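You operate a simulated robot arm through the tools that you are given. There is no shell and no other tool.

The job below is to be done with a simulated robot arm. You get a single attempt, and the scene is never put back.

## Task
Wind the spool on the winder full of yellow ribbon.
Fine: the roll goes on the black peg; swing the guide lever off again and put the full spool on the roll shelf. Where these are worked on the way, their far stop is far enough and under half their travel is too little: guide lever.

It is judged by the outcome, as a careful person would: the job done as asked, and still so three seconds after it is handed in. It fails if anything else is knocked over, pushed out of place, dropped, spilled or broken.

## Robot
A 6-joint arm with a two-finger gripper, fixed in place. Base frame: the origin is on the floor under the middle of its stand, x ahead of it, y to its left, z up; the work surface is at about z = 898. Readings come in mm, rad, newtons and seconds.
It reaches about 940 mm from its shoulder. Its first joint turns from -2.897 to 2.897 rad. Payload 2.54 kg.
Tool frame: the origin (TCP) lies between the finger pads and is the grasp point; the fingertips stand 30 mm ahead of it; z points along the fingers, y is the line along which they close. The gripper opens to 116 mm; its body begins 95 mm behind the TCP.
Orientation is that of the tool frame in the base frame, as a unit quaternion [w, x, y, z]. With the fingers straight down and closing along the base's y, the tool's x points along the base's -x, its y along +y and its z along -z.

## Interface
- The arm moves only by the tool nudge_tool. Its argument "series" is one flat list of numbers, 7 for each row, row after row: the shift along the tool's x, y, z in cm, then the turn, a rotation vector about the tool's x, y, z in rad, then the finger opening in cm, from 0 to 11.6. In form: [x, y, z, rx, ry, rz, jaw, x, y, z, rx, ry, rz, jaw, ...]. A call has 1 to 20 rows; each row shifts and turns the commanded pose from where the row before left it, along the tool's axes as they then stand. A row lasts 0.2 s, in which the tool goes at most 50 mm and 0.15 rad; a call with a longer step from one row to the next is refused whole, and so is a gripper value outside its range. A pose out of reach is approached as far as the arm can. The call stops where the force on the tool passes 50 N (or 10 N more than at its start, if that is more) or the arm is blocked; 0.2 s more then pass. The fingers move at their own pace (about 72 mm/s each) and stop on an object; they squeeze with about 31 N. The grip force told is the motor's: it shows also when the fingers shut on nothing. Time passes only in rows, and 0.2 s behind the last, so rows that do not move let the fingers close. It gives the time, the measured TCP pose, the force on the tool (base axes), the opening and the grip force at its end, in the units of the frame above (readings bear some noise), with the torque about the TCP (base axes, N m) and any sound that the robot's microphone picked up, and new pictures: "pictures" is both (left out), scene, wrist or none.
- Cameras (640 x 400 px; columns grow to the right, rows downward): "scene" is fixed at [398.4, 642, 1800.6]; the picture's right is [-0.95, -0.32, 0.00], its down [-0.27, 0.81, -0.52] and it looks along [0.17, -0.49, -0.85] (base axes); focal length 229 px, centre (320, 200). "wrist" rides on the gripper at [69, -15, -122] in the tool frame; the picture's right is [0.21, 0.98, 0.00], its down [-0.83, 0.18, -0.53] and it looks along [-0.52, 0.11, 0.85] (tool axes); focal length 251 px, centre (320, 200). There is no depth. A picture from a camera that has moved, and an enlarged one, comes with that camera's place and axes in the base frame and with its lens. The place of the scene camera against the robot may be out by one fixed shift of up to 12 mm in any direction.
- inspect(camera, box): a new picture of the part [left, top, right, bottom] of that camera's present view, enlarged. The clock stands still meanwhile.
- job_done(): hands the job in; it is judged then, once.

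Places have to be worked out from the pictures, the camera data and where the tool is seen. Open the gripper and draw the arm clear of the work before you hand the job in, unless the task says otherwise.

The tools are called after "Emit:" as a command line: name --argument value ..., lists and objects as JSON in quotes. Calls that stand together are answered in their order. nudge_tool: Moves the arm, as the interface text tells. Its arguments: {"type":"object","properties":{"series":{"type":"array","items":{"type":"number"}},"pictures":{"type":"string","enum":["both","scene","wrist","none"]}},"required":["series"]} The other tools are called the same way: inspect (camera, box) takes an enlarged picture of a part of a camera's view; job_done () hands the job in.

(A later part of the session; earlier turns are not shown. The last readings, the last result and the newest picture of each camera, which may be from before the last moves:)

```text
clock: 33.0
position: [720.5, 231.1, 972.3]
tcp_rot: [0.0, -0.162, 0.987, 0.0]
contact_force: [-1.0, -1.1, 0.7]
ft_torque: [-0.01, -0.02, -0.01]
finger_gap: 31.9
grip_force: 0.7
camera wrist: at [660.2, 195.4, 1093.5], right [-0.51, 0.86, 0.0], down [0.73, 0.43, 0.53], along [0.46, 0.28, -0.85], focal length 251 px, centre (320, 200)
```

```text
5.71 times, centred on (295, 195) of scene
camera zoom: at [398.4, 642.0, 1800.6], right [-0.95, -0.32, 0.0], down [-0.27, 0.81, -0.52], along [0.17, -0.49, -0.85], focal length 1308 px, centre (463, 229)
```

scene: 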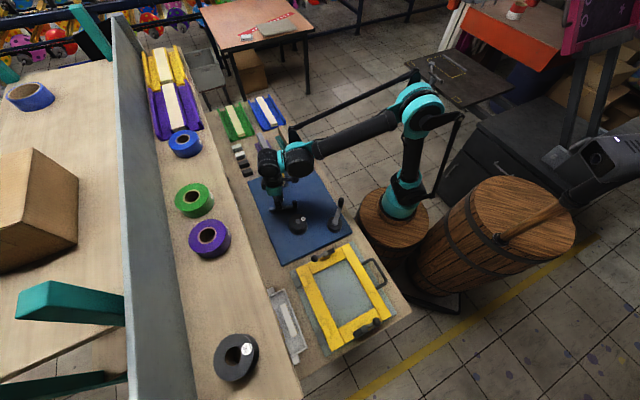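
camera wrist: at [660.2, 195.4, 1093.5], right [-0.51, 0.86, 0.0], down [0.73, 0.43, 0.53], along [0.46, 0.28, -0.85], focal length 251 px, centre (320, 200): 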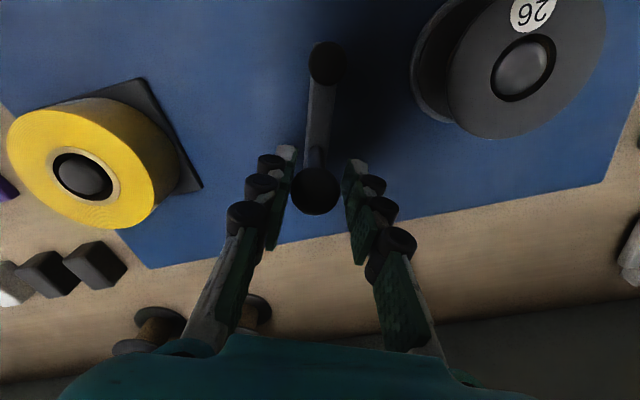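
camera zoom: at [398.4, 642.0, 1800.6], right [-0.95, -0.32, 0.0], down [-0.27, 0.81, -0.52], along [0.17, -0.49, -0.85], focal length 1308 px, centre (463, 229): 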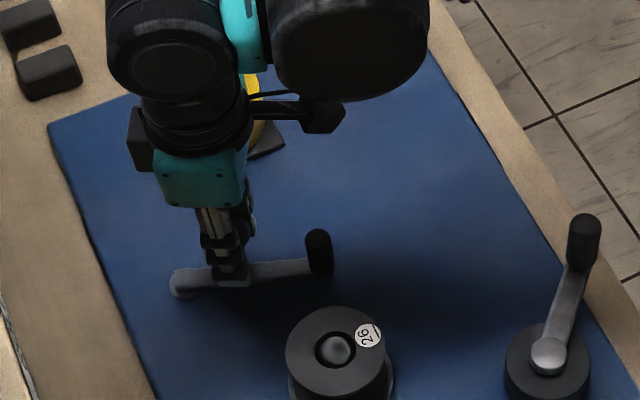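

The lever follows freely toward the spool. I continue the arc in steps until the force shows the stop.

Emit:
nudge_tool --series '[-0.019, 0.384, 0, 0, 0, 0.1, 3.1, -0.019, 0.384, 0, 0, 0, 0.1, 3.1, -0.019, 0.384, 0, 0, 0, 0.1, 3.1, 0, 0, 0, 0, 0, 0, 3.1]' --pictures "both"

Emit:
inspect --camera "scene" --box '[260, 160, 330, 230]'

```text
clock: 34.0
position: [717.6, 241.1, 972.3]
tcp_rot: [0.0, -0.011, 1.0, 0.0]
contact_force: [0.1, -0.3, 0.7]
ft_torque: [-0.01, 0.03, -0.01]
finger_gap: 31.2
grip_force: 0.4
camera wrist: at [649.5, 225.7, 1094.2], right [-0.24, 0.97, 0.0], down [0.82, 0.2, 0.53], along [0.52, 0.13, -0.85], focal length 251 px, centre (320, 200)
```

scene: 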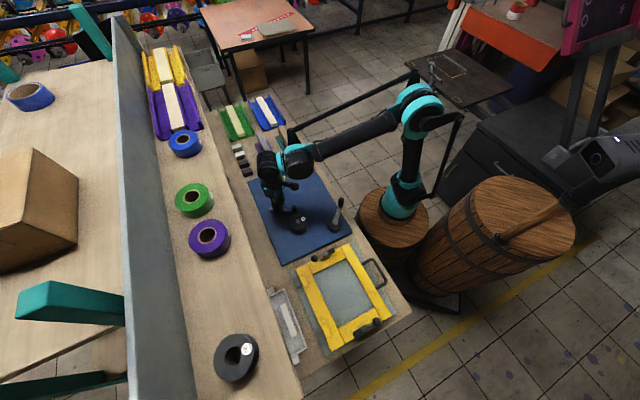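
wrist: 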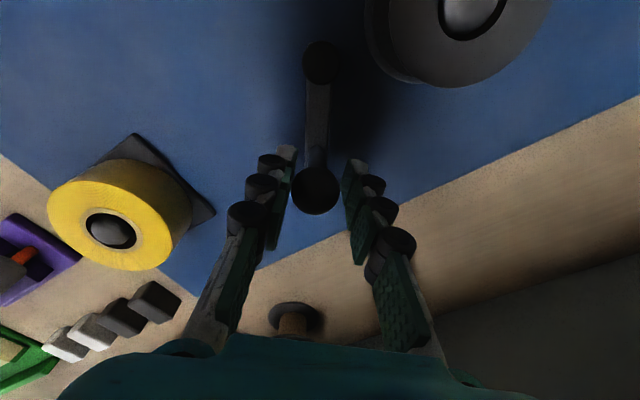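

```text
5.71 times, centred on (295, 195) of scene
camera zoom: at [398.4, 642.0, 1800.6], right [-0.95, -0.32, 0.0], down [-0.27, 0.81, -0.52], along [0.17, -0.49, -0.85], focal length 1308 px, centre (463, 229)
```

zoom: 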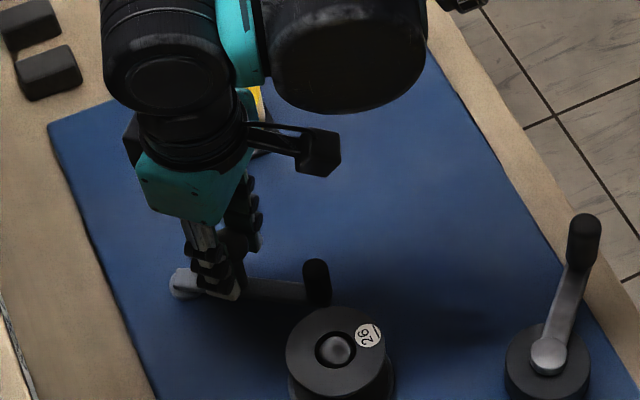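

The lever has swung about 0.5 rad, the post is nearing the spool. I continue in finer steps to find its stop.

Emit:
nudge_tool --series '[-0.005, 0.192, 0, 0, 0, 0.05, 3.1, -0.005, 0.192, 0, 0, 0, 0.05, 3.1, 0, 0, 0, 0, 0, 0, 3.1]' --pictures "both"

Emit:
inspect --camera "scene" --box '[260, 170, 330, 240]'

Emit:
inspect --camera "wrist" --box '[220, 0, 460, 220]'

```text
clock: 34.8
position: [717.9, 245.0, 972.0]
tcp_rot: [0.0, 0.037, 0.999, 0.001]
contact_force: [-0.4, -0.2, -0.2]
ft_torque: [0.03, 0.0, 0.01]
finger_gap: 31.1
grip_force: 0.1
camera wrist: at [648.1, 236.3, 1094.1], right [-0.14, 0.99, 0.0], down [0.84, 0.12, 0.53], along [0.53, 0.08, -0.85], focal length 251 px, centre (320, 200)
```

scene: 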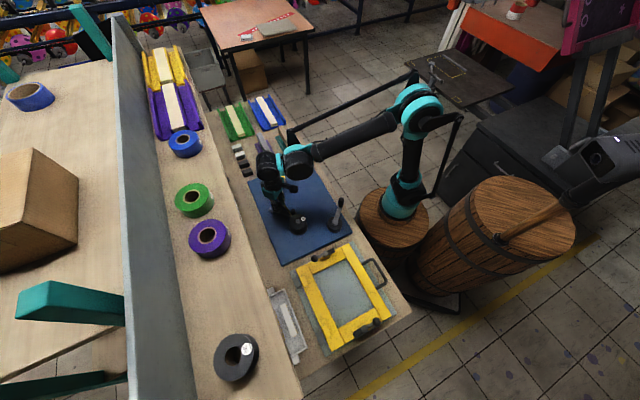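
wrist: 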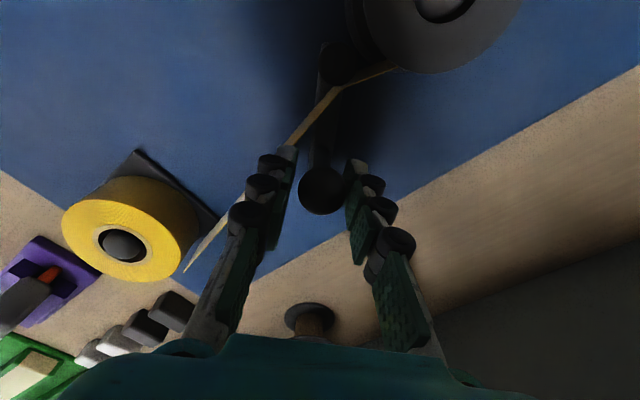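

```text
5.71 times, centred on (295, 205) of scene
camera zoom: at [398.4, 642.0, 1800.6], right [-0.95, -0.32, 0.0], down [-0.27, 0.81, -0.52], along [0.17, -0.49, -0.85], focal length 1308 px, centre (463, 171)
```

zoom: 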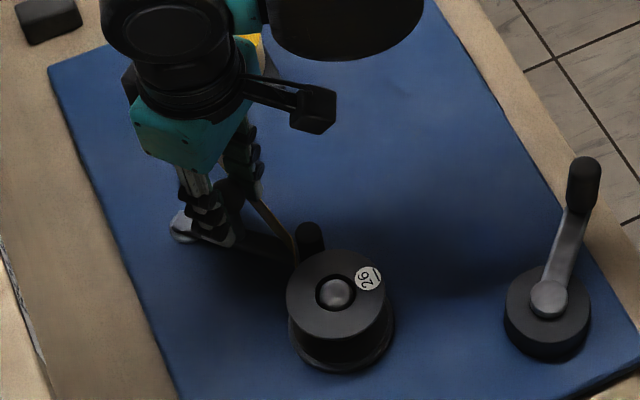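

```text
1.82 times, centred on (340, 110) of wrist
camera zoom: at [648.1, 236.3, 1094.1], right [-0.14, 0.99, 0.0], down [0.84, 0.12, 0.53], along [0.53, 0.08, -0.85], focal length 457 px, centre (284, 364)
```

zoom: 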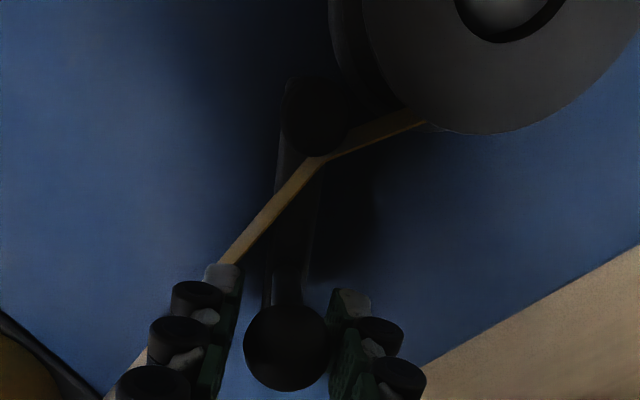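

The yellow ribbon is now threaded from the roll past the post to the spool. I keep swinging gently until the lever's far stop is felt.

Emit:
nudge_tool --series '[-0.005, 0.192, 0, 0, 0, 0.05, 3.1, -0.005, 0.192, 0, 0, 0, 0.05, 3.1, 0, 0, 0, 0, 0, 0, 3.1]' --pictures "wrist"

Emit:
inspect --camera "scene" --box '[260, 170, 330, 240]'

```text
clock: 35.6
position: [719.3, 249.3, 971.5]
tcp_rot: [0.0, 0.087, 0.996, 0.0]
contact_force: [0.3, -0.5, -0.3]
ft_torque: [0.0, 0.01, 0.01]
finger_gap: 31.6
grip_force: 0.7
camera wrist: at [648.4, 247.3, 1094.2], right [-0.04, 1.0, 0.0], down [0.84, 0.03, 0.53], along [0.53, 0.02, -0.85], focal length 251 px, centre (320, 200)
```

wrist: 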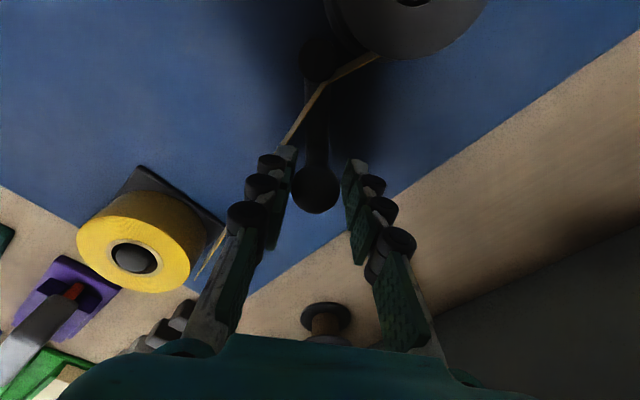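

```text
5.71 times, centred on (295, 205) of scene
camera zoom: at [398.4, 642.0, 1800.6], right [-0.95, -0.32, 0.0], down [-0.27, 0.81, -0.52], along [0.17, -0.49, -0.85], focal length 1308 px, centre (463, 171)
```

zoom: 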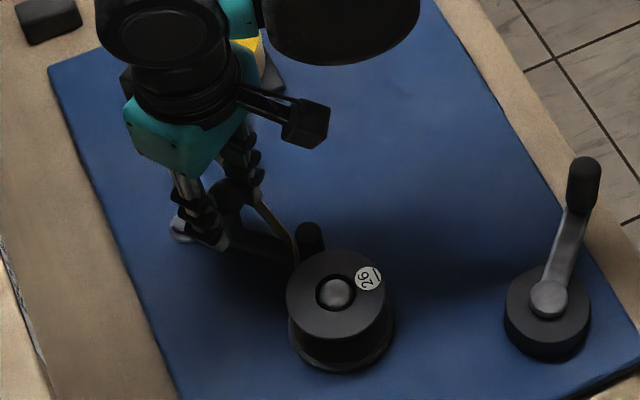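

The post looks unmoved since the last step, so the lever may be at its stop with the slack taken up. I check the knob's place between the fingers.

Emit:
inspect --camera "wrist" --box '[240, 20, 440, 220]'

Emit:
inspect --camera "scene" --box '[270, 190, 310, 230]'

```text
2.00 times, centred on (340, 120) of wrist
camera zoom: at [648.4, 247.3, 1094.2], right [-0.04, 1.0, 0.0], down [0.84, 0.03, 0.53], along [0.53, 0.02, -0.85], focal length 503 px, centre (280, 360)
```

zoom: 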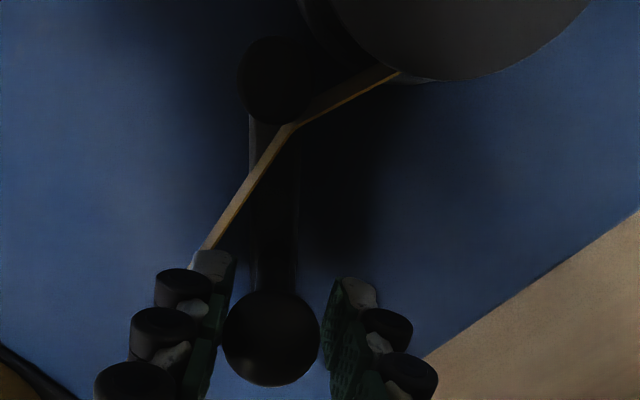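

```text
10.00 times, centred on (290, 210) of scene
camera zoom: at [398.4, 642.0, 1800.6], right [-0.95, -0.32, 0.0], down [-0.27, 0.81, -0.52], along [0.17, -0.49, -0.85], focal length 2288 px, centre (620, 100)
```

zoom: 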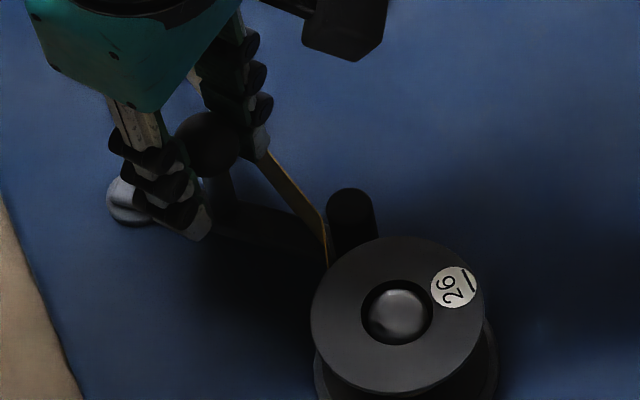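

Ball appears to touch only the pushing finger and no force shows. I push a few millimetres more to see whether a stop is felt.

Emit:
nudge_tool --series '[0, 0.15, 0, 0, 0, 0, 3.1, 0, 0.15, 0, 0, 0, 0, 3.1, 0, 0, 0, 0, 0, 0, 3.1]' --pictures "none"

Emit:
inspect --camera "scene" --box '[270, 190, 310, 230]'

Emit:
inspect --camera "wrist" --box '[240, 20, 440, 220]'

```text
clock: 36.4
position: [720.1, 252.0, 970.9]
tcp_rot: [0.0, 0.087, 0.996, 0.0]
contact_force: [-5.0, -6.2, -1.3]
ft_torque: [0.03, 0.01, -0.06]
finger_gap: 35.7
grip_force: 2.7
```

```text
10.00 times, centred on (290, 210) of scene
camera zoom: at [398.4, 642.0, 1800.6], right [-0.95, -0.32, 0.0], down [-0.27, 0.81, -0.52], along [0.17, -0.49, -0.85], focal length 2288 px, centre (620, 100)
```

zoom: 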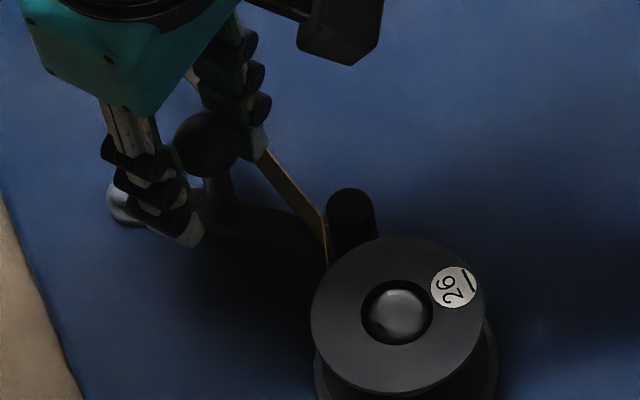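

```text
2.00 times, centred on (340, 120) of wrist
camera zoom: at [649.6, 249.2, 1093.8], right [-0.04, 1.0, 0.0], down [0.84, 0.03, 0.53], along [0.53, 0.02, -0.85], focal length 503 px, centre (280, 360)
```

zoom: 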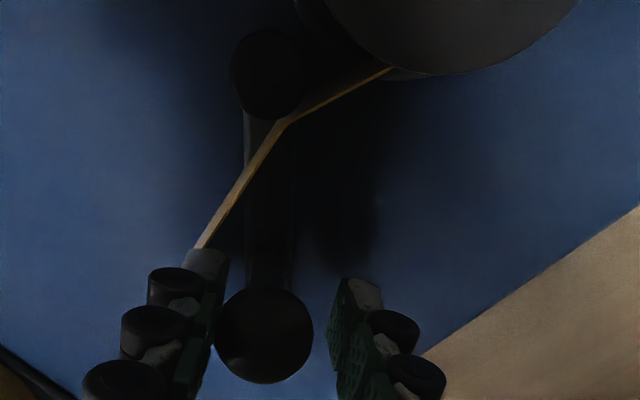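

Now a clear resistance (force rises and the fingers are pushed apart) with the post unmoved: the lever is at its far stop. I ease back, then lift straight off the knob.

Emit:
nudge_tool --series '[0, -0.2, 0, 0, 0, 0, 3.4, 0, -0.15, 0, 0, 0, 0, 3.6, 0, 0, -1.5, 0, 0, 0, 3.6, 0, 0, -2.5, 0, 0, 0, 3.6, 0, 0, -4, 0, 0, 0, 3.6, 0, 0, -4, 0, 0, 0, 3.6]' --pictures "both"

Emit:
inspect --camera "wrist" --box '[160, 0, 480, 240]'

Emit:
inspect --camera "scene" --box '[250, 160, 350, 250]'

```text
clock: 37.8
position: [716.7, 246.0, 1091.6]
tcp_rot: [0.0, 0.087, 0.996, 0.0]
contact_force: [0.6, -0.3, 0.0]
ft_torque: [-0.01, -0.01, -0.01]
finger_gap: 36.1
grip_force: 0.1
camera wrist: at [646.9, 243.9, 1214.7], right [-0.04, 1.0, 0.0], down [0.84, 0.04, 0.53], along [0.53, 0.02, -0.85], focal length 251 px, centre (320, 200)
```

scene: 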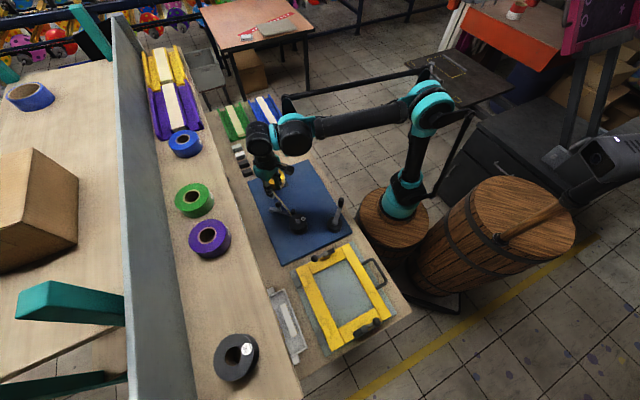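
wrist: 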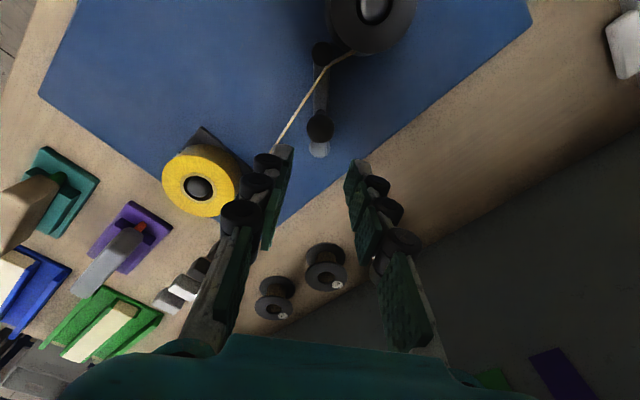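

```text
1.67 times, centred on (320, 120) of wrist
camera zoom: at [646.9, 243.9, 1214.7], right [-0.04, 1.0, 0.0], down [0.84, 0.04, 0.53], along [0.53, 0.02, -0.85], focal length 419 px, centre (320, 333)
```

zoom: 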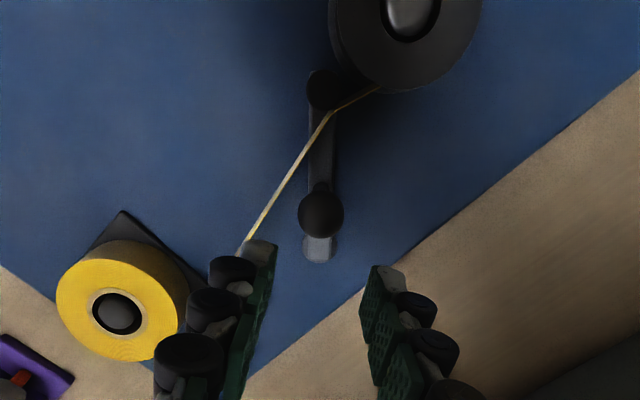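

```text
4.44 times, centred on (300, 205) of scene
camera zoom: at [398.4, 642.0, 1800.6], right [-0.95, -0.32, 0.0], down [-0.27, 0.81, -0.52], along [0.17, -0.49, -0.85], focal length 1017 px, centre (409, 178)
```

zoom: 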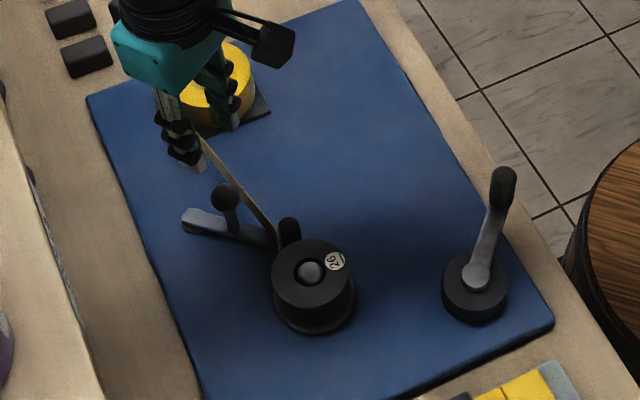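

Ribbon runs roll → post → spool, lever at its far stop. Next the crank: hub near (471, 230), handle near (471, 152), top z≈995. I move over toward it for a close look.

Emit:
nudge_tool --series '[3.8, -1.19, -0.5, 0, 0, 0, 5.0, 3.8, -1.19, -0.5, 0, 0, 0, 5.0, 3.8, -1.19, -0.5, 0, 0, 0, 5.0, 3.8, -1.19, -0.5, 0, 0, 0, 5.0, 3.8, -1.19, -0.5, 0, 0, 0, 5.0, 3.8, -1.19, -0.5, 0, 0, 0, 5.0, 3.8, -1.19, -0.5, 0, 0, -0.0875, 5.0, 3.8, -1.19, -0.5, 0, 0, -0.0875, 5.0]' --pictures "both"

Emit:
inspect --camera "wrist" --box '[200, 100, 440, 250]'

Emit:
inspect --camera "scene" --box '[250, 160, 370, 260]'

```text
clock: 39.6
position: [404.5, 202.0, 1131.5]
tcp_rot: [0.0, -0.001, 1.0, 0.0]
contact_force: [0.1, 0.4, 1.3]
ft_torque: [-0.06, 0.02, -0.04]
finger_gap: 50.0
grip_force: 0.1
camera wrist: at [335.6, 187.8, 1253.8], right [-0.22, 0.98, 0.0], down [0.83, 0.18, 0.53], along [0.52, 0.12, -0.85], focal length 251 px, centre (320, 200)
```

scene: 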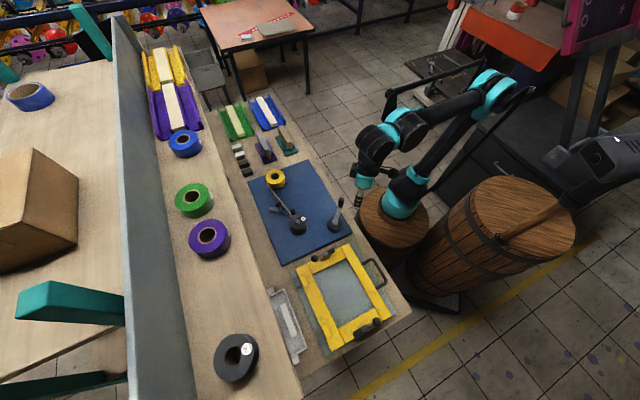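
wrist: 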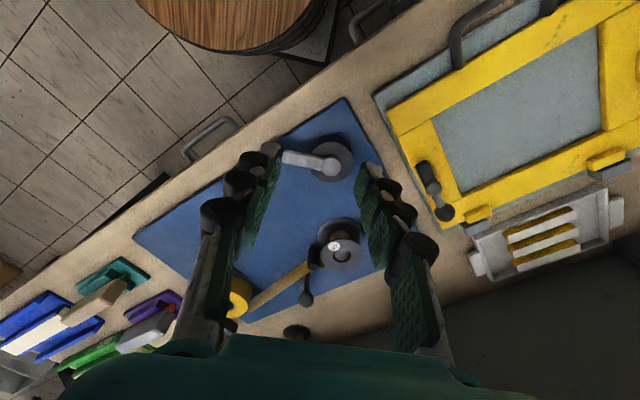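

```text
2.67 times, centred on (320, 175) of wrist
camera zoom: at [335.6, 187.8, 1253.8], right [-0.22, 0.98, 0.0], down [0.83, 0.18, 0.53], along [0.52, 0.12, -0.85], focal length 670 px, centre (320, 267)
```

zoom: 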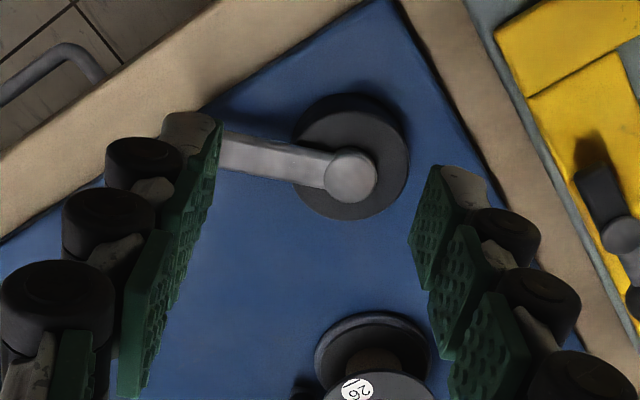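

```text
4.00 times, centred on (310, 210) of scene
camera zoom: at [398.4, 642.0, 1800.6], right [-0.95, -0.32, 0.0], down [-0.27, 0.81, -0.52], along [0.17, -0.49, -0.85], focal length 915 px, centre (360, 160)
```

zoom: 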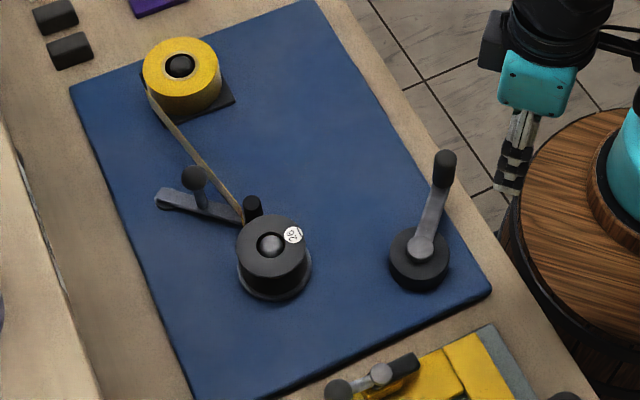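

The left finger hides the handle. I shift 55 mm in −y to bring the handle between the fingers in view.

Emit:
nudge_tool --series '[0, -2.75, 0, 0, 0, 0, 6.5, 0, -2.75, 0, 0, 0, 0, 8.0, 0, 0, 0, 0, 0, 0, 8.0]' --pictures "wrist"

Emit:
inspect --camera "wrist" --box '[240, 90, 440, 230]'

```text
clock: 40.4
position: [404.6, 148.5, 1132.7]
tcp_rot: [0.0, 0.0, 1.0, 0.0]
contact_force: [0.6, 0.6, -0.2]
ft_torque: [0.01, 0.04, 0.0]
finger_gap: 80.1
grip_force: 0.0
camera wrist: at [336.0, 133.5, 1254.3], right [-0.22, 0.98, 0.0], down [0.83, 0.18, 0.53], along [0.52, 0.12, -0.85], focal length 251 px, centre (320, 200)
```

wrist: 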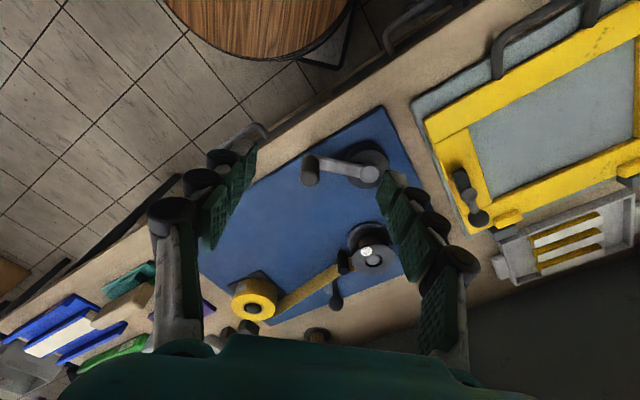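

```text
2.86 times, centred on (340, 160) of wrist
camera zoom: at [336.0, 133.5, 1254.3], right [-0.22, 0.98, 0.0], down [0.83, 0.18, 0.53], along [0.52, 0.12, -0.85], focal length 718 px, centre (263, 314)
```

zoom: 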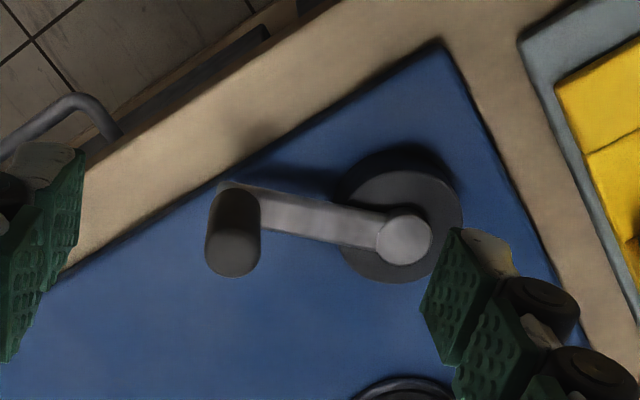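

Handle axis ≈(472, 150), hub ≈(472.5, 233): radius ≈83 mm, handle ≈23 mm thick up to z≈990. I move above the handle.

Emit:
nudge_tool --series '[-2.25, 0.05, 2.73, 0, 0, 0, 7.0, -2.25, 0.05, 2.73, 0, 0, 0, 6.0, -2.25, 0.05, 2.73, 0, 0, 0, 5.0, 0, 0, 0, 0, 0, 0, 5.0]' --pictures "wrist"

Emit:
inspect --camera "wrist" --box '[220, 60, 440, 220]'

```text
clock: 41.4
position: [471.0, 150.4, 1050.0]
tcp_rot: [0.0, 0.0, 1.0, 0.0]
contact_force: [0.8, -0.2, -0.4]
ft_torque: [0.0, -0.02, -0.03]
finger_gap: 50.0
grip_force: 0.0
camera wrist: at [402.8, 135.9, 1171.8], right [-0.21, 0.98, 0.0], down [0.83, 0.18, 0.53], along [0.52, 0.12, -0.85], focal length 251 px, centre (320, 200)
```

wrist: 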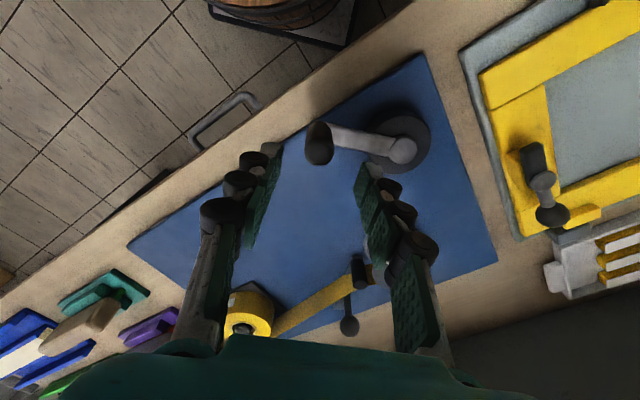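

```text
2.50 times, centred on (330, 140) of wrist
camera zoom: at [402.8, 135.9, 1171.8], right [-0.21, 0.98, 0.0], down [0.83, 0.18, 0.53], along [0.52, 0.12, -0.85], focal length 629 px, centre (295, 350)
```

zoom: 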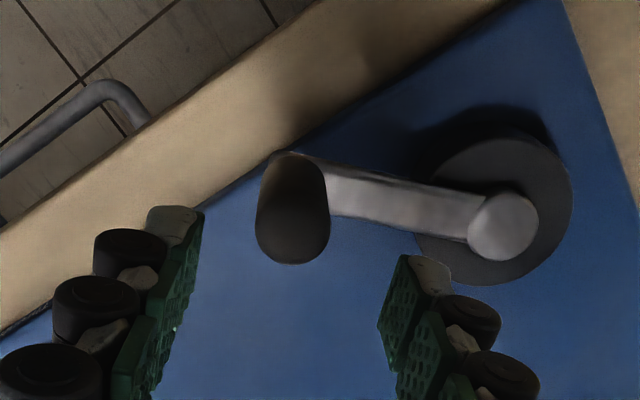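

Handle centre ≈(473, 150.4); nearly aligned. I lower to z≈980 so the fingertips stay above the crank arm, then grip the handle.

Emit:
nudge_tool --series '[-0.15, 0, 2.0, 0, 0, 0, 5.0, 0, 0, 2.5, 0, 0, 0, 5.0, 0, 0, 2.5, 0, 0, 0, 5.0, 0, 0, 0, 0, 0, 0, 5.0]' --pictures "wrist"

Emit:
inspect --camera "wrist" --box '[220, 60, 440, 220]'

Emit:
inspect --camera "scene" --box '[280, 170, 370, 250]'

```text
clock: 42.4
position: [471.8, 148.9, 979.1]
tcp_rot: [0.0, 0.0, 1.0, -0.001]
contact_force: [0.7, 0.0, 0.8]
ft_torque: [-0.01, 0.02, -0.02]
finger_gap: 49.8
grip_force: 0.1
camera wrist: at [403.5, 135.8, 1101.7], right [-0.21, 0.98, 0.0], down [0.83, 0.18, 0.53], along [0.52, 0.12, -0.85], focal length 251 px, centre (320, 200)
```

wrist: 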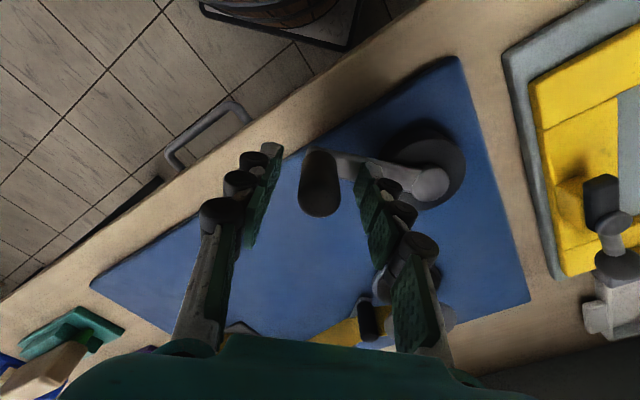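

```text
2.50 times, centred on (330, 140) of wrist
camera zoom: at [403.5, 135.8, 1101.7], right [-0.21, 0.98, 0.0], down [0.83, 0.18, 0.53], along [0.52, 0.12, -0.85], focal length 629 px, centre (295, 350)
```

zoom: 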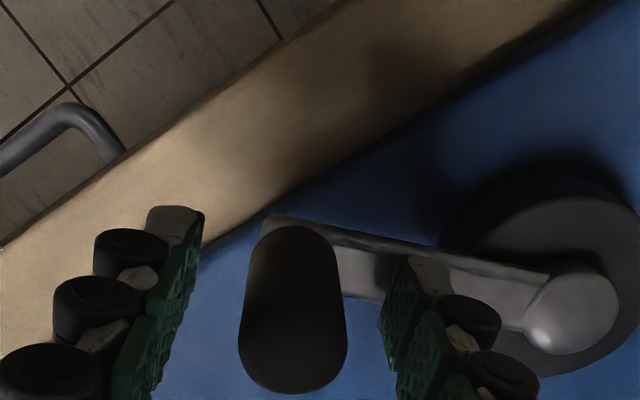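

```text
5.00 times, centred on (325, 210) of scene
camera zoom: at [398.4, 642.0, 1800.6], right [-0.95, -0.32, 0.0], down [-0.27, 0.81, -0.52], along [0.17, -0.49, -0.85], focal length 1144 px, centre (295, 150)
```

zoom: 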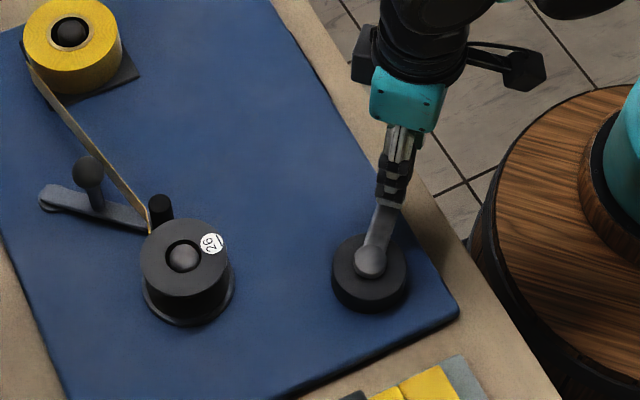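

The handle stands centred between the fingers. I grip it.

Emit:
nudge_tool --series '[0, 0, 0, 0, 0, 0, 3.0, 0, 0, 0, 0, 0, 0, 1.0, 0, 0, 0, 0, 0, 0, 1.0, 0, 0, 0, 0, 0, 0, 1.0]' --pictures "wrist"

Emit:
inspect --camera "wrist" --box '[240, 100, 480, 240]'

```text
clock: 43.4
position: [471.5, 149.9, 980.6]
tcp_rot: [0.0, 0.0, 1.0, 0.0]
contact_force: [-0.2, -2.6, -2.5]
ft_torque: [-0.08, -0.07, 0.05]
finger_gap: 22.5
grip_force: 44.6
camera wrist: at [403.4, 135.7, 1101.8], right [-0.21, 0.98, 0.0], down [0.83, 0.18, 0.53], along [0.52, 0.12, -0.85], focal length 251 px, centre (320, 200)
```

wrist: 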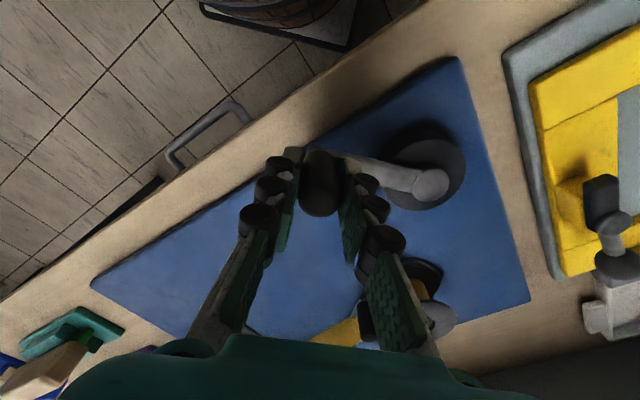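

```text
2.67 times, centred on (360, 170) of wrist
camera zoom: at [403.4, 135.7, 1101.8], right [-0.21, 0.98, 0.0], down [0.83, 0.18, 0.53], along [0.52, 0.12, -0.85], focal length 670 px, centre (213, 280)
```

zoom: 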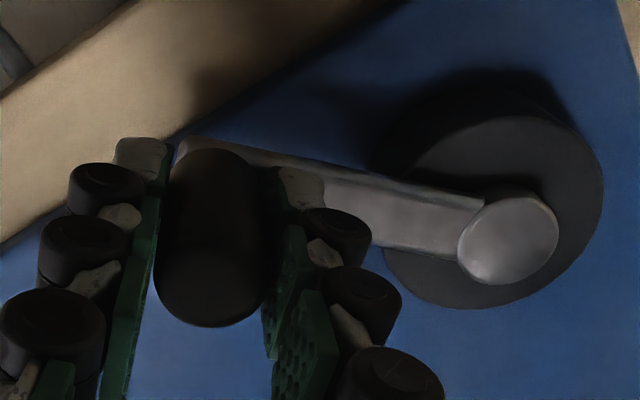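

Handle gripped (22.5 mm). I try a 30° counter-clockwise turn about the hub (radius 82.5 mm, tool yaw fixed) and check the force and whether the spool turns.

Emit:
nudge_tool --series '[-1.078, 0.071, 0, 0, 0, 0, 1.0, -1.057, 0.211, 0, 0, 0, 0, 1.0, -1.018, 0.346, 0, 0, 0, 0, 1.0, -0.972, 0.478, 0, 0, 0, 0, 1.0]' --pictures "both"

Emit:
inspect --camera "scene" --box '[270, 180, 350, 250]'

```text
clock: 44.2
position: [495.7, 151.5, 979.3]
tcp_rot: [-0.004, 0.0, 1.0, -0.003]
contact_force: [-15.4, -10.7, 16.3]
ft_torque: [-0.41, 1.47, 0.02]
finger_gap: 23.0
grip_force: 44.6
stopped in row 3: the force on the tool passed its limit at 76 N (the readings are from after the stop); the commanded pose is now the measured one
camera wrist: at [428.4, 137.9, 1101.9], right [-0.21, 0.98, 0.0], down [0.83, 0.18, 0.53], along [0.51, 0.11, -0.85], focal length 251 px, centre (320, 200)
```

scene: 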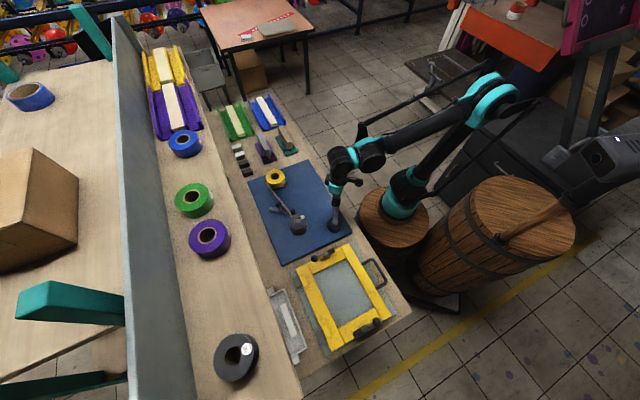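
wrist: 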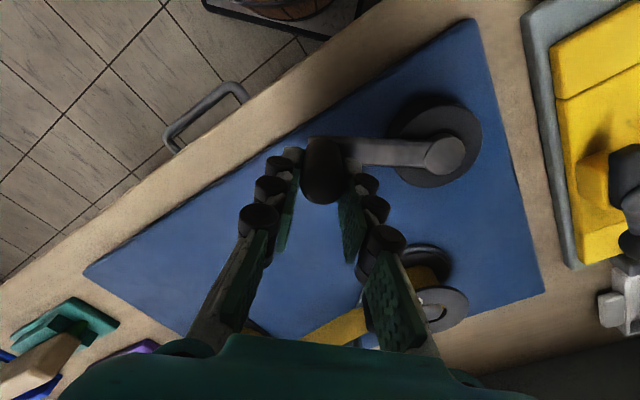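

```text
5.71 times, centred on (310, 215) of scene
camera zoom: at [398.4, 642.0, 1800.6], right [-0.95, -0.32, 0.0], down [-0.27, 0.81, -0.52], along [0.17, -0.49, -0.85], focal length 1308 px, centre (377, 114)
```

zoom: 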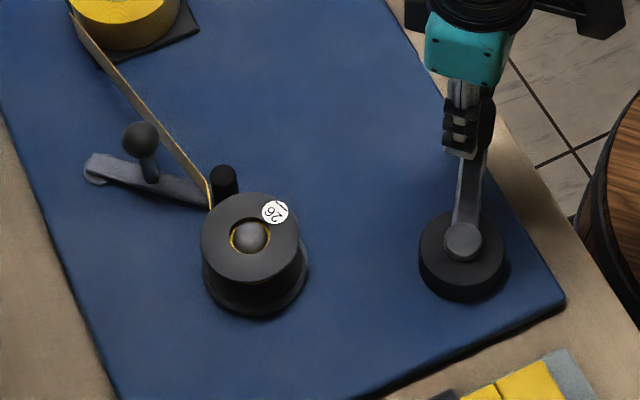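

The spool turned with the crank and yellow ribbon is appearing on its core, so counter-clockwise winds. The force tripped at 76 N though; I probe slowly to learn whether it is speed-dependent drag or a radial mismatch.

Emit:
nudge_tool --series '[0, 0, 0, 0, 0, 0, 1.0, 0, 0, 0, 0, 0, 0, 1.0]' --pictures "none"

Emit:
inspect --camera "wrist" --box '[240, 100, 480, 240]'

Emit:
inspect --camera "scene" --box '[320, 185, 350, 240]'

```text
clock: 44.8
position: [497.0, 151.6, 978.9]
tcp_rot: [-0.004, 0.0, 1.0, -0.003]
contact_force: [-24.6, -17.4, 19.0]
ft_torque: [-0.52, 1.16, 0.06]
finger_gap: 22.9
grip_force: 44.8
```

```text
2.67 times, centred on (360, 170) of wrist
camera zoom: at [428.2, 137.8, 1101.7], right [-0.21, 0.98, 0.0], down [0.83, 0.18, 0.53], along [0.52, 0.11, -0.85], focal length 670 px, centre (213, 280)
```

zoom: 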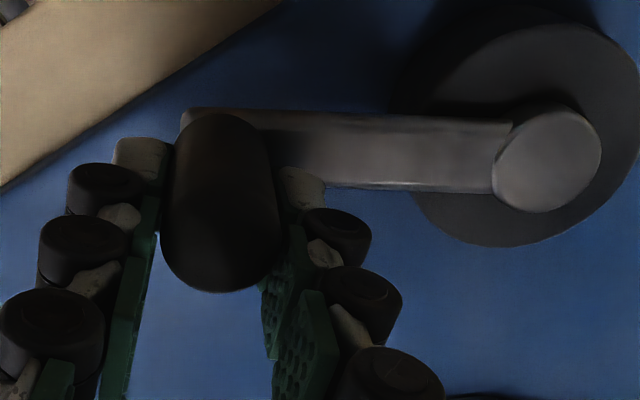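

```text
7.27 times, centred on (335, 212) of scene
camera zoom: at [398.4, 642.0, 1800.6], right [-0.95, -0.32, 0.0], down [-0.27, 0.81, -0.52], along [0.17, -0.49, -0.85], focal length 1664 px, centre (211, 109)
```

zoom: 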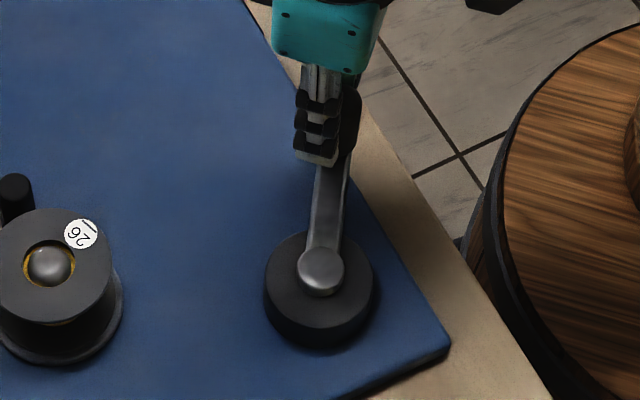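

The handle slipped about 7 mm in the pads: pushing sideways relies on pad friction only. I'll re-grip with the closing axis tangential to the crank and turn the tool along with it. I open, re-centre on the handle, rise 4 mm and yaw +77°.

Emit:
nudge_tool --series '[0, 0, 0, 0, 0, 0, 3.5, 0, 0, 0, 0, 0, 0, 4.8, 0.6, 0.05, -0.45, 0, 0, 0, 4.8, 0, 0, 0, 0, 0, 0.1493, 4.8, 0, 0, 0, 0, 0, 0.1493, 4.8, 0, 0, 0, 0, 0, 0.1493, 4.8, 0, 0, 0, 0, 0, 0.1493, 4.8, 0, 0, 0, 0, 0, 0.1493, 4.8, 0, 0, 0, 0, 0, 0.1493, 4.8, 0, 0, 0, 0, 0, 0.1493, 4.8, 0, 0, 0, 0, 0, 0.1493, 4.8, 0, 0, 0, 0, 0, 0.1493, 4.8, 0, 0, 0, 0, 0, 0, 4.8]' --pictures "both"

Emit:
inspect --camera "wrist" --box '[220, 60, 440, 240]'

Emit:
inspect --camera "scene" --box '[270, 170, 360, 250]'

```text
clock: 47.6
position: [491.0, 152.3, 983.3]
tcp_rot: [-0.001, 0.623, 0.783, -0.004]
contact_force: [0.2, 0.1, -0.1]
ft_torque: [0.02, 0.04, 0.0]
finger_gap: 48.3
grip_force: 0.1
camera wrist: at [462.3, 218.2, 1105.5], right [0.9, 0.43, -0.01], down [0.37, -0.76, 0.53], along [0.22, -0.49, -0.84], focal length 251 px, centre (320, 200)
```

scene: 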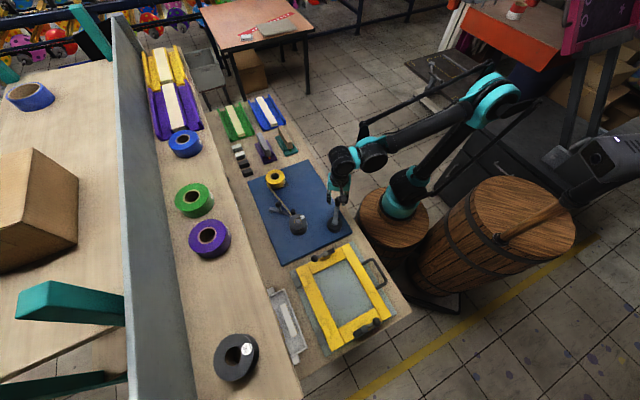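
wrist: 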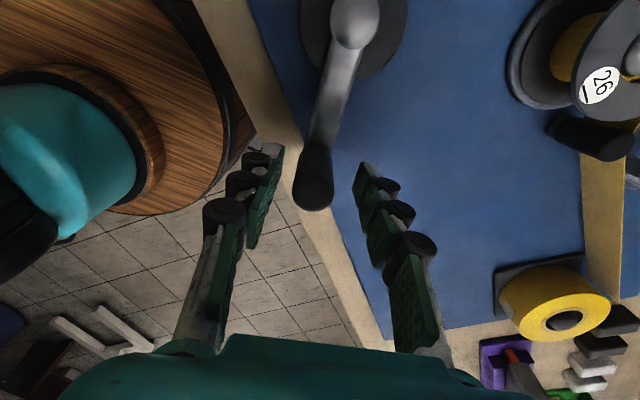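

```text
2.22 times, centred on (330, 150) of wrist
camera zoom: at [462.3, 218.2, 1105.5], right [0.9, 0.43, -0.01], down [0.37, -0.76, 0.53], along [0.22, -0.49, -0.84], focal length 559 px, centre (298, 311)
```

zoom: 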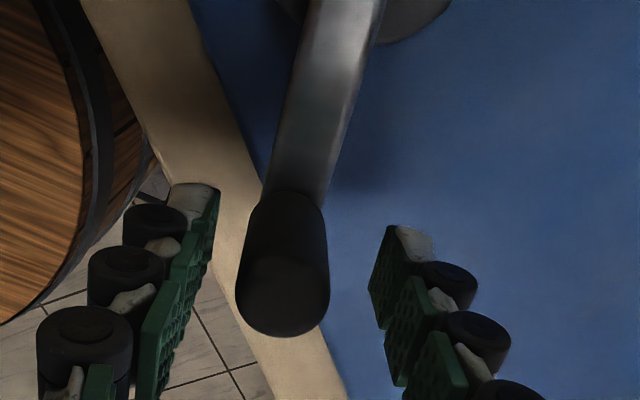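

```text
5.00 times, centred on (315, 210) of scene
camera zoom: at [398.4, 642.0, 1800.6], right [-0.95, -0.32, 0.0], down [-0.27, 0.81, -0.52], along [0.17, -0.49, -0.85], focal length 1144 px, centre (345, 150)
```

zoom: 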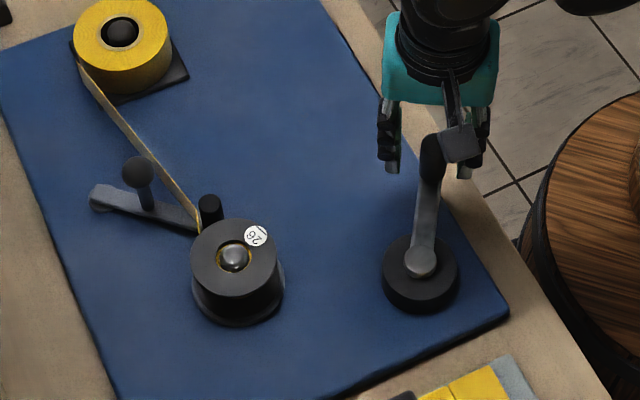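

Handle is 3.6 mm off-centre toward −y of the tool. I re-centre, grip, and try slow tangential turning with the tool yawing along.

Emit:
nudge_tool --series '[0, -0.36, 0, 0, 0, 0, 4.0, 0, 0, 0, 0, 0, 0, 1.0, 0, 0, 0, 0, 0, 0, 1.0, 0, 0, 0, 0, 0, 0, 1.0, 0.015, 0.498, 0, 0, 0, -0.06, 1.0, 0.015, 0.498, 0, 0, 0, -0.06, 1.0, 0.015, 0.498, 0, 0, 0, -0.06, 1.0]' --pictures "wrist"

Emit:
inspect --camera "scene" --box '[270, 170, 360, 250]'

```text
clock: 48.9
position: [489.0, 151.9, 983.6]
tcp_rot: [-0.004, 0.59, 0.807, -0.009]
contact_force: [-22.8, -2.4, 17.2]
ft_torque: [-0.53, 0.18, -0.04]
finger_gap: 23.2
grip_force: 45.1
stopped in row 6: the force on the tool passed its limit at 58 N (the readings are from after the stop); the commanded pose is now the measured one
camera wrist: at [455.4, 216.1, 1105.6], right [0.87, 0.5, -0.02], down [0.43, -0.73, 0.53], along [0.25, -0.47, -0.85], focal length 251 px, centre (320, 200)
```

wrist: 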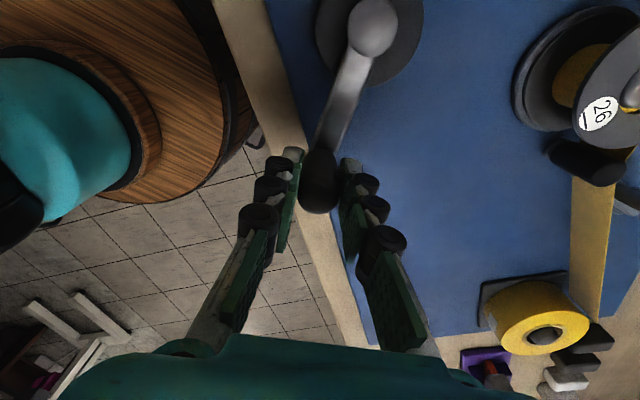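

```text
5.00 times, centred on (315, 210) of scene
camera zoom: at [398.4, 642.0, 1800.6], right [-0.95, -0.32, 0.0], down [-0.27, 0.81, -0.52], along [0.17, -0.49, -0.85], focal length 1144 px, centre (345, 150)
```

zoom: 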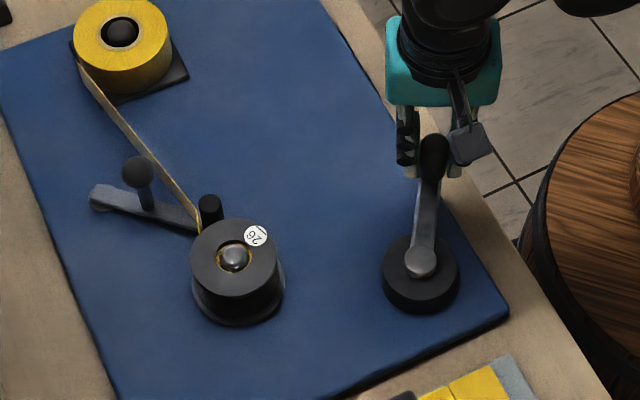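

The crank resisted with over 50 N. I hold still briefly to see whether the force relaxes (slow drag) or stays (hard stop or static friction).

Emit:
nudge_tool --series '[0, 0, 0, 0, 0, 0, 1.0, 0, 0, 0, 0, 0, 0, 1.0, 0, 0, 0, 0, 0, 0, 1.0, 0, 0, 0, 0, 0, 0, 1.0, 0, 0, 0, 0, 0, 0, 1.0]' --pictures "none"

Emit:
inspect --camera "wrist" --box '[240, 60, 420, 220]'

Emit:
inspect --camera "wrist" --box '[500, 0, 640, 140]'

Emit:
inspect --camera "scene" --box '[270, 190, 320, 240]'

```text
clock: 50.1
position: [487.9, 152.3, 983.0]
tcp_rot: [-0.005, 0.591, 0.807, -0.007]
contact_force: [-39.2, -4.4, 16.0]
ft_torque: [0.47, 0.73, -0.02]
finger_gap: 23.2
grip_force: 45.2
```

```text
2.50 times, centred on (330, 140) of wrist
camera zoom: at [455.4, 216.1, 1105.5], right [0.87, 0.5, -0.02], down [0.43, -0.73, 0.53], along [0.25, -0.47, -0.85], focal length 629 px, centre (295, 350)
```

zoom: 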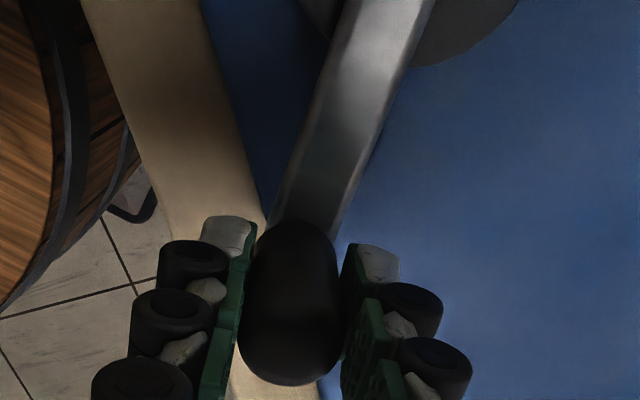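

```text
2.86 times, centred on (570, 70) of wrist
camera zoom: at [455.4, 216.1, 1105.5], right [0.87, 0.5, -0.02], down [0.43, -0.73, 0.53], along [0.25, -0.47, -0.85], focal length 718 px, centre (-394, 571)
```

zoom: 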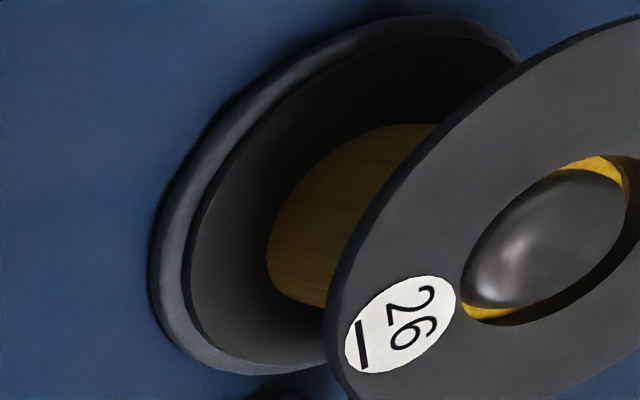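

```text
8.00 times, centred on (295, 215) of scene
camera zoom: at [398.4, 642.0, 1800.6], right [-0.95, -0.32, 0.0], down [-0.27, 0.81, -0.52], along [0.17, -0.49, -0.85], focal length 1831 px, centre (520, 80)
```

zoom: 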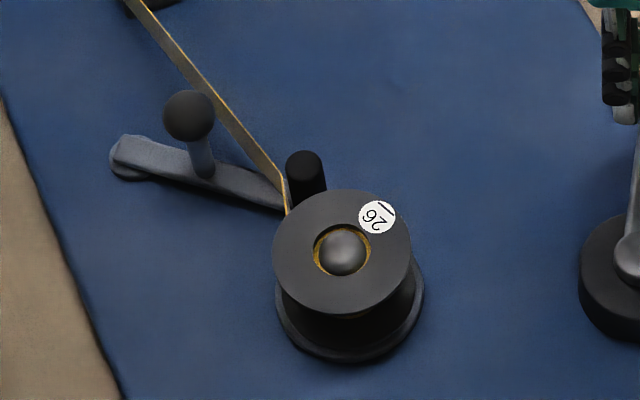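

The spool core is already yellow after ~11° of crank, but the crank holds against ~40 N in this direction. I test small steps the other way to compare the resistance.

Emit:
nudge_tool --series '[0, 0, 0, 0, 0, 0, 3.2, 0, 0, 0, 0, 0, 0, 3.2, 0, 0, 0, 0, 0, 0, 3.2]' --pictures "none"

Emit:
inspect --camera "wrist" --box '[240, 60, 420, 220]'

```text
clock: 50.9
position: [490.8, 153.4, 982.5]
tcp_rot: [-0.003, 0.591, 0.807, -0.007]
contact_force: [-0.2, -0.4, -0.1]
ft_torque: [-0.01, 0.03, 0.01]
finger_gap: 32.1
grip_force: 0.1
```

```text
2.50 times, centred on (330, 140) of wrist
camera zoom: at [457.7, 216.4, 1104.9], right [0.87, 0.5, -0.02], down [0.43, -0.73, 0.53], along [0.25, -0.47, -0.85], focal length 629 px, centre (295, 350)
```

zoom: 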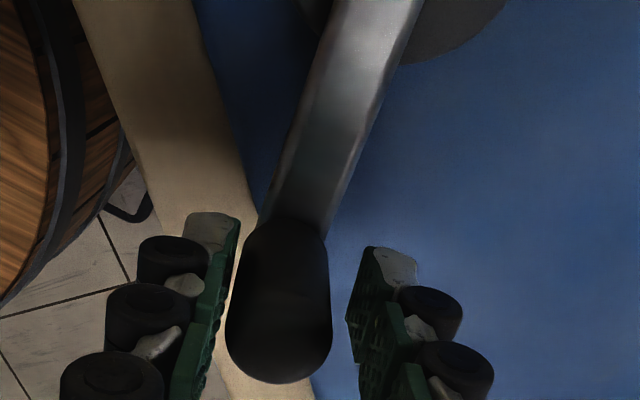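

Released, the handle stays at ≈(487, 152). I push it gently with the open finger counter-clockwise a few mm to see whether it creeps under light force.

Emit:
nudge_tool --series '[0, 0.3, 0, 0, 0, 0, 3.2, 0, 0.3, 0, 0, 0, 0, 3.2, 0, 0, 0, 0, 0, 0, 3.2]' --pictures "none"

Emit:
inspect --camera "wrist" --box '[240, 60, 420, 220]'

```text
clock: 51.7
position: [495.8, 154.5, 982.2]
tcp_rot: [-0.004, 0.59, 0.807, -0.008]
contact_force: [-10.0, -2.2, -3.2]
ft_torque: [0.0, 0.21, -0.06]
finger_gap: 38.5
grip_force: 4.9
```

```text
2.50 times, centred on (330, 140) of wrist
camera zoom: at [462.4, 217.4, 1105.1], right [0.87, 0.5, -0.02], down [0.43, -0.73, 0.53], along [0.25, -0.47, -0.85], focal length 629 px, centre (295, 350)
```

zoom: 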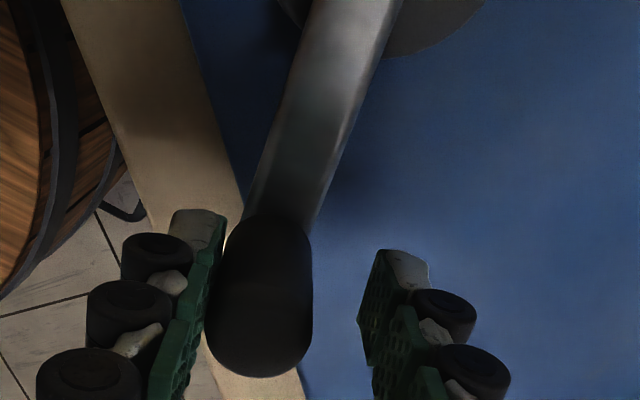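

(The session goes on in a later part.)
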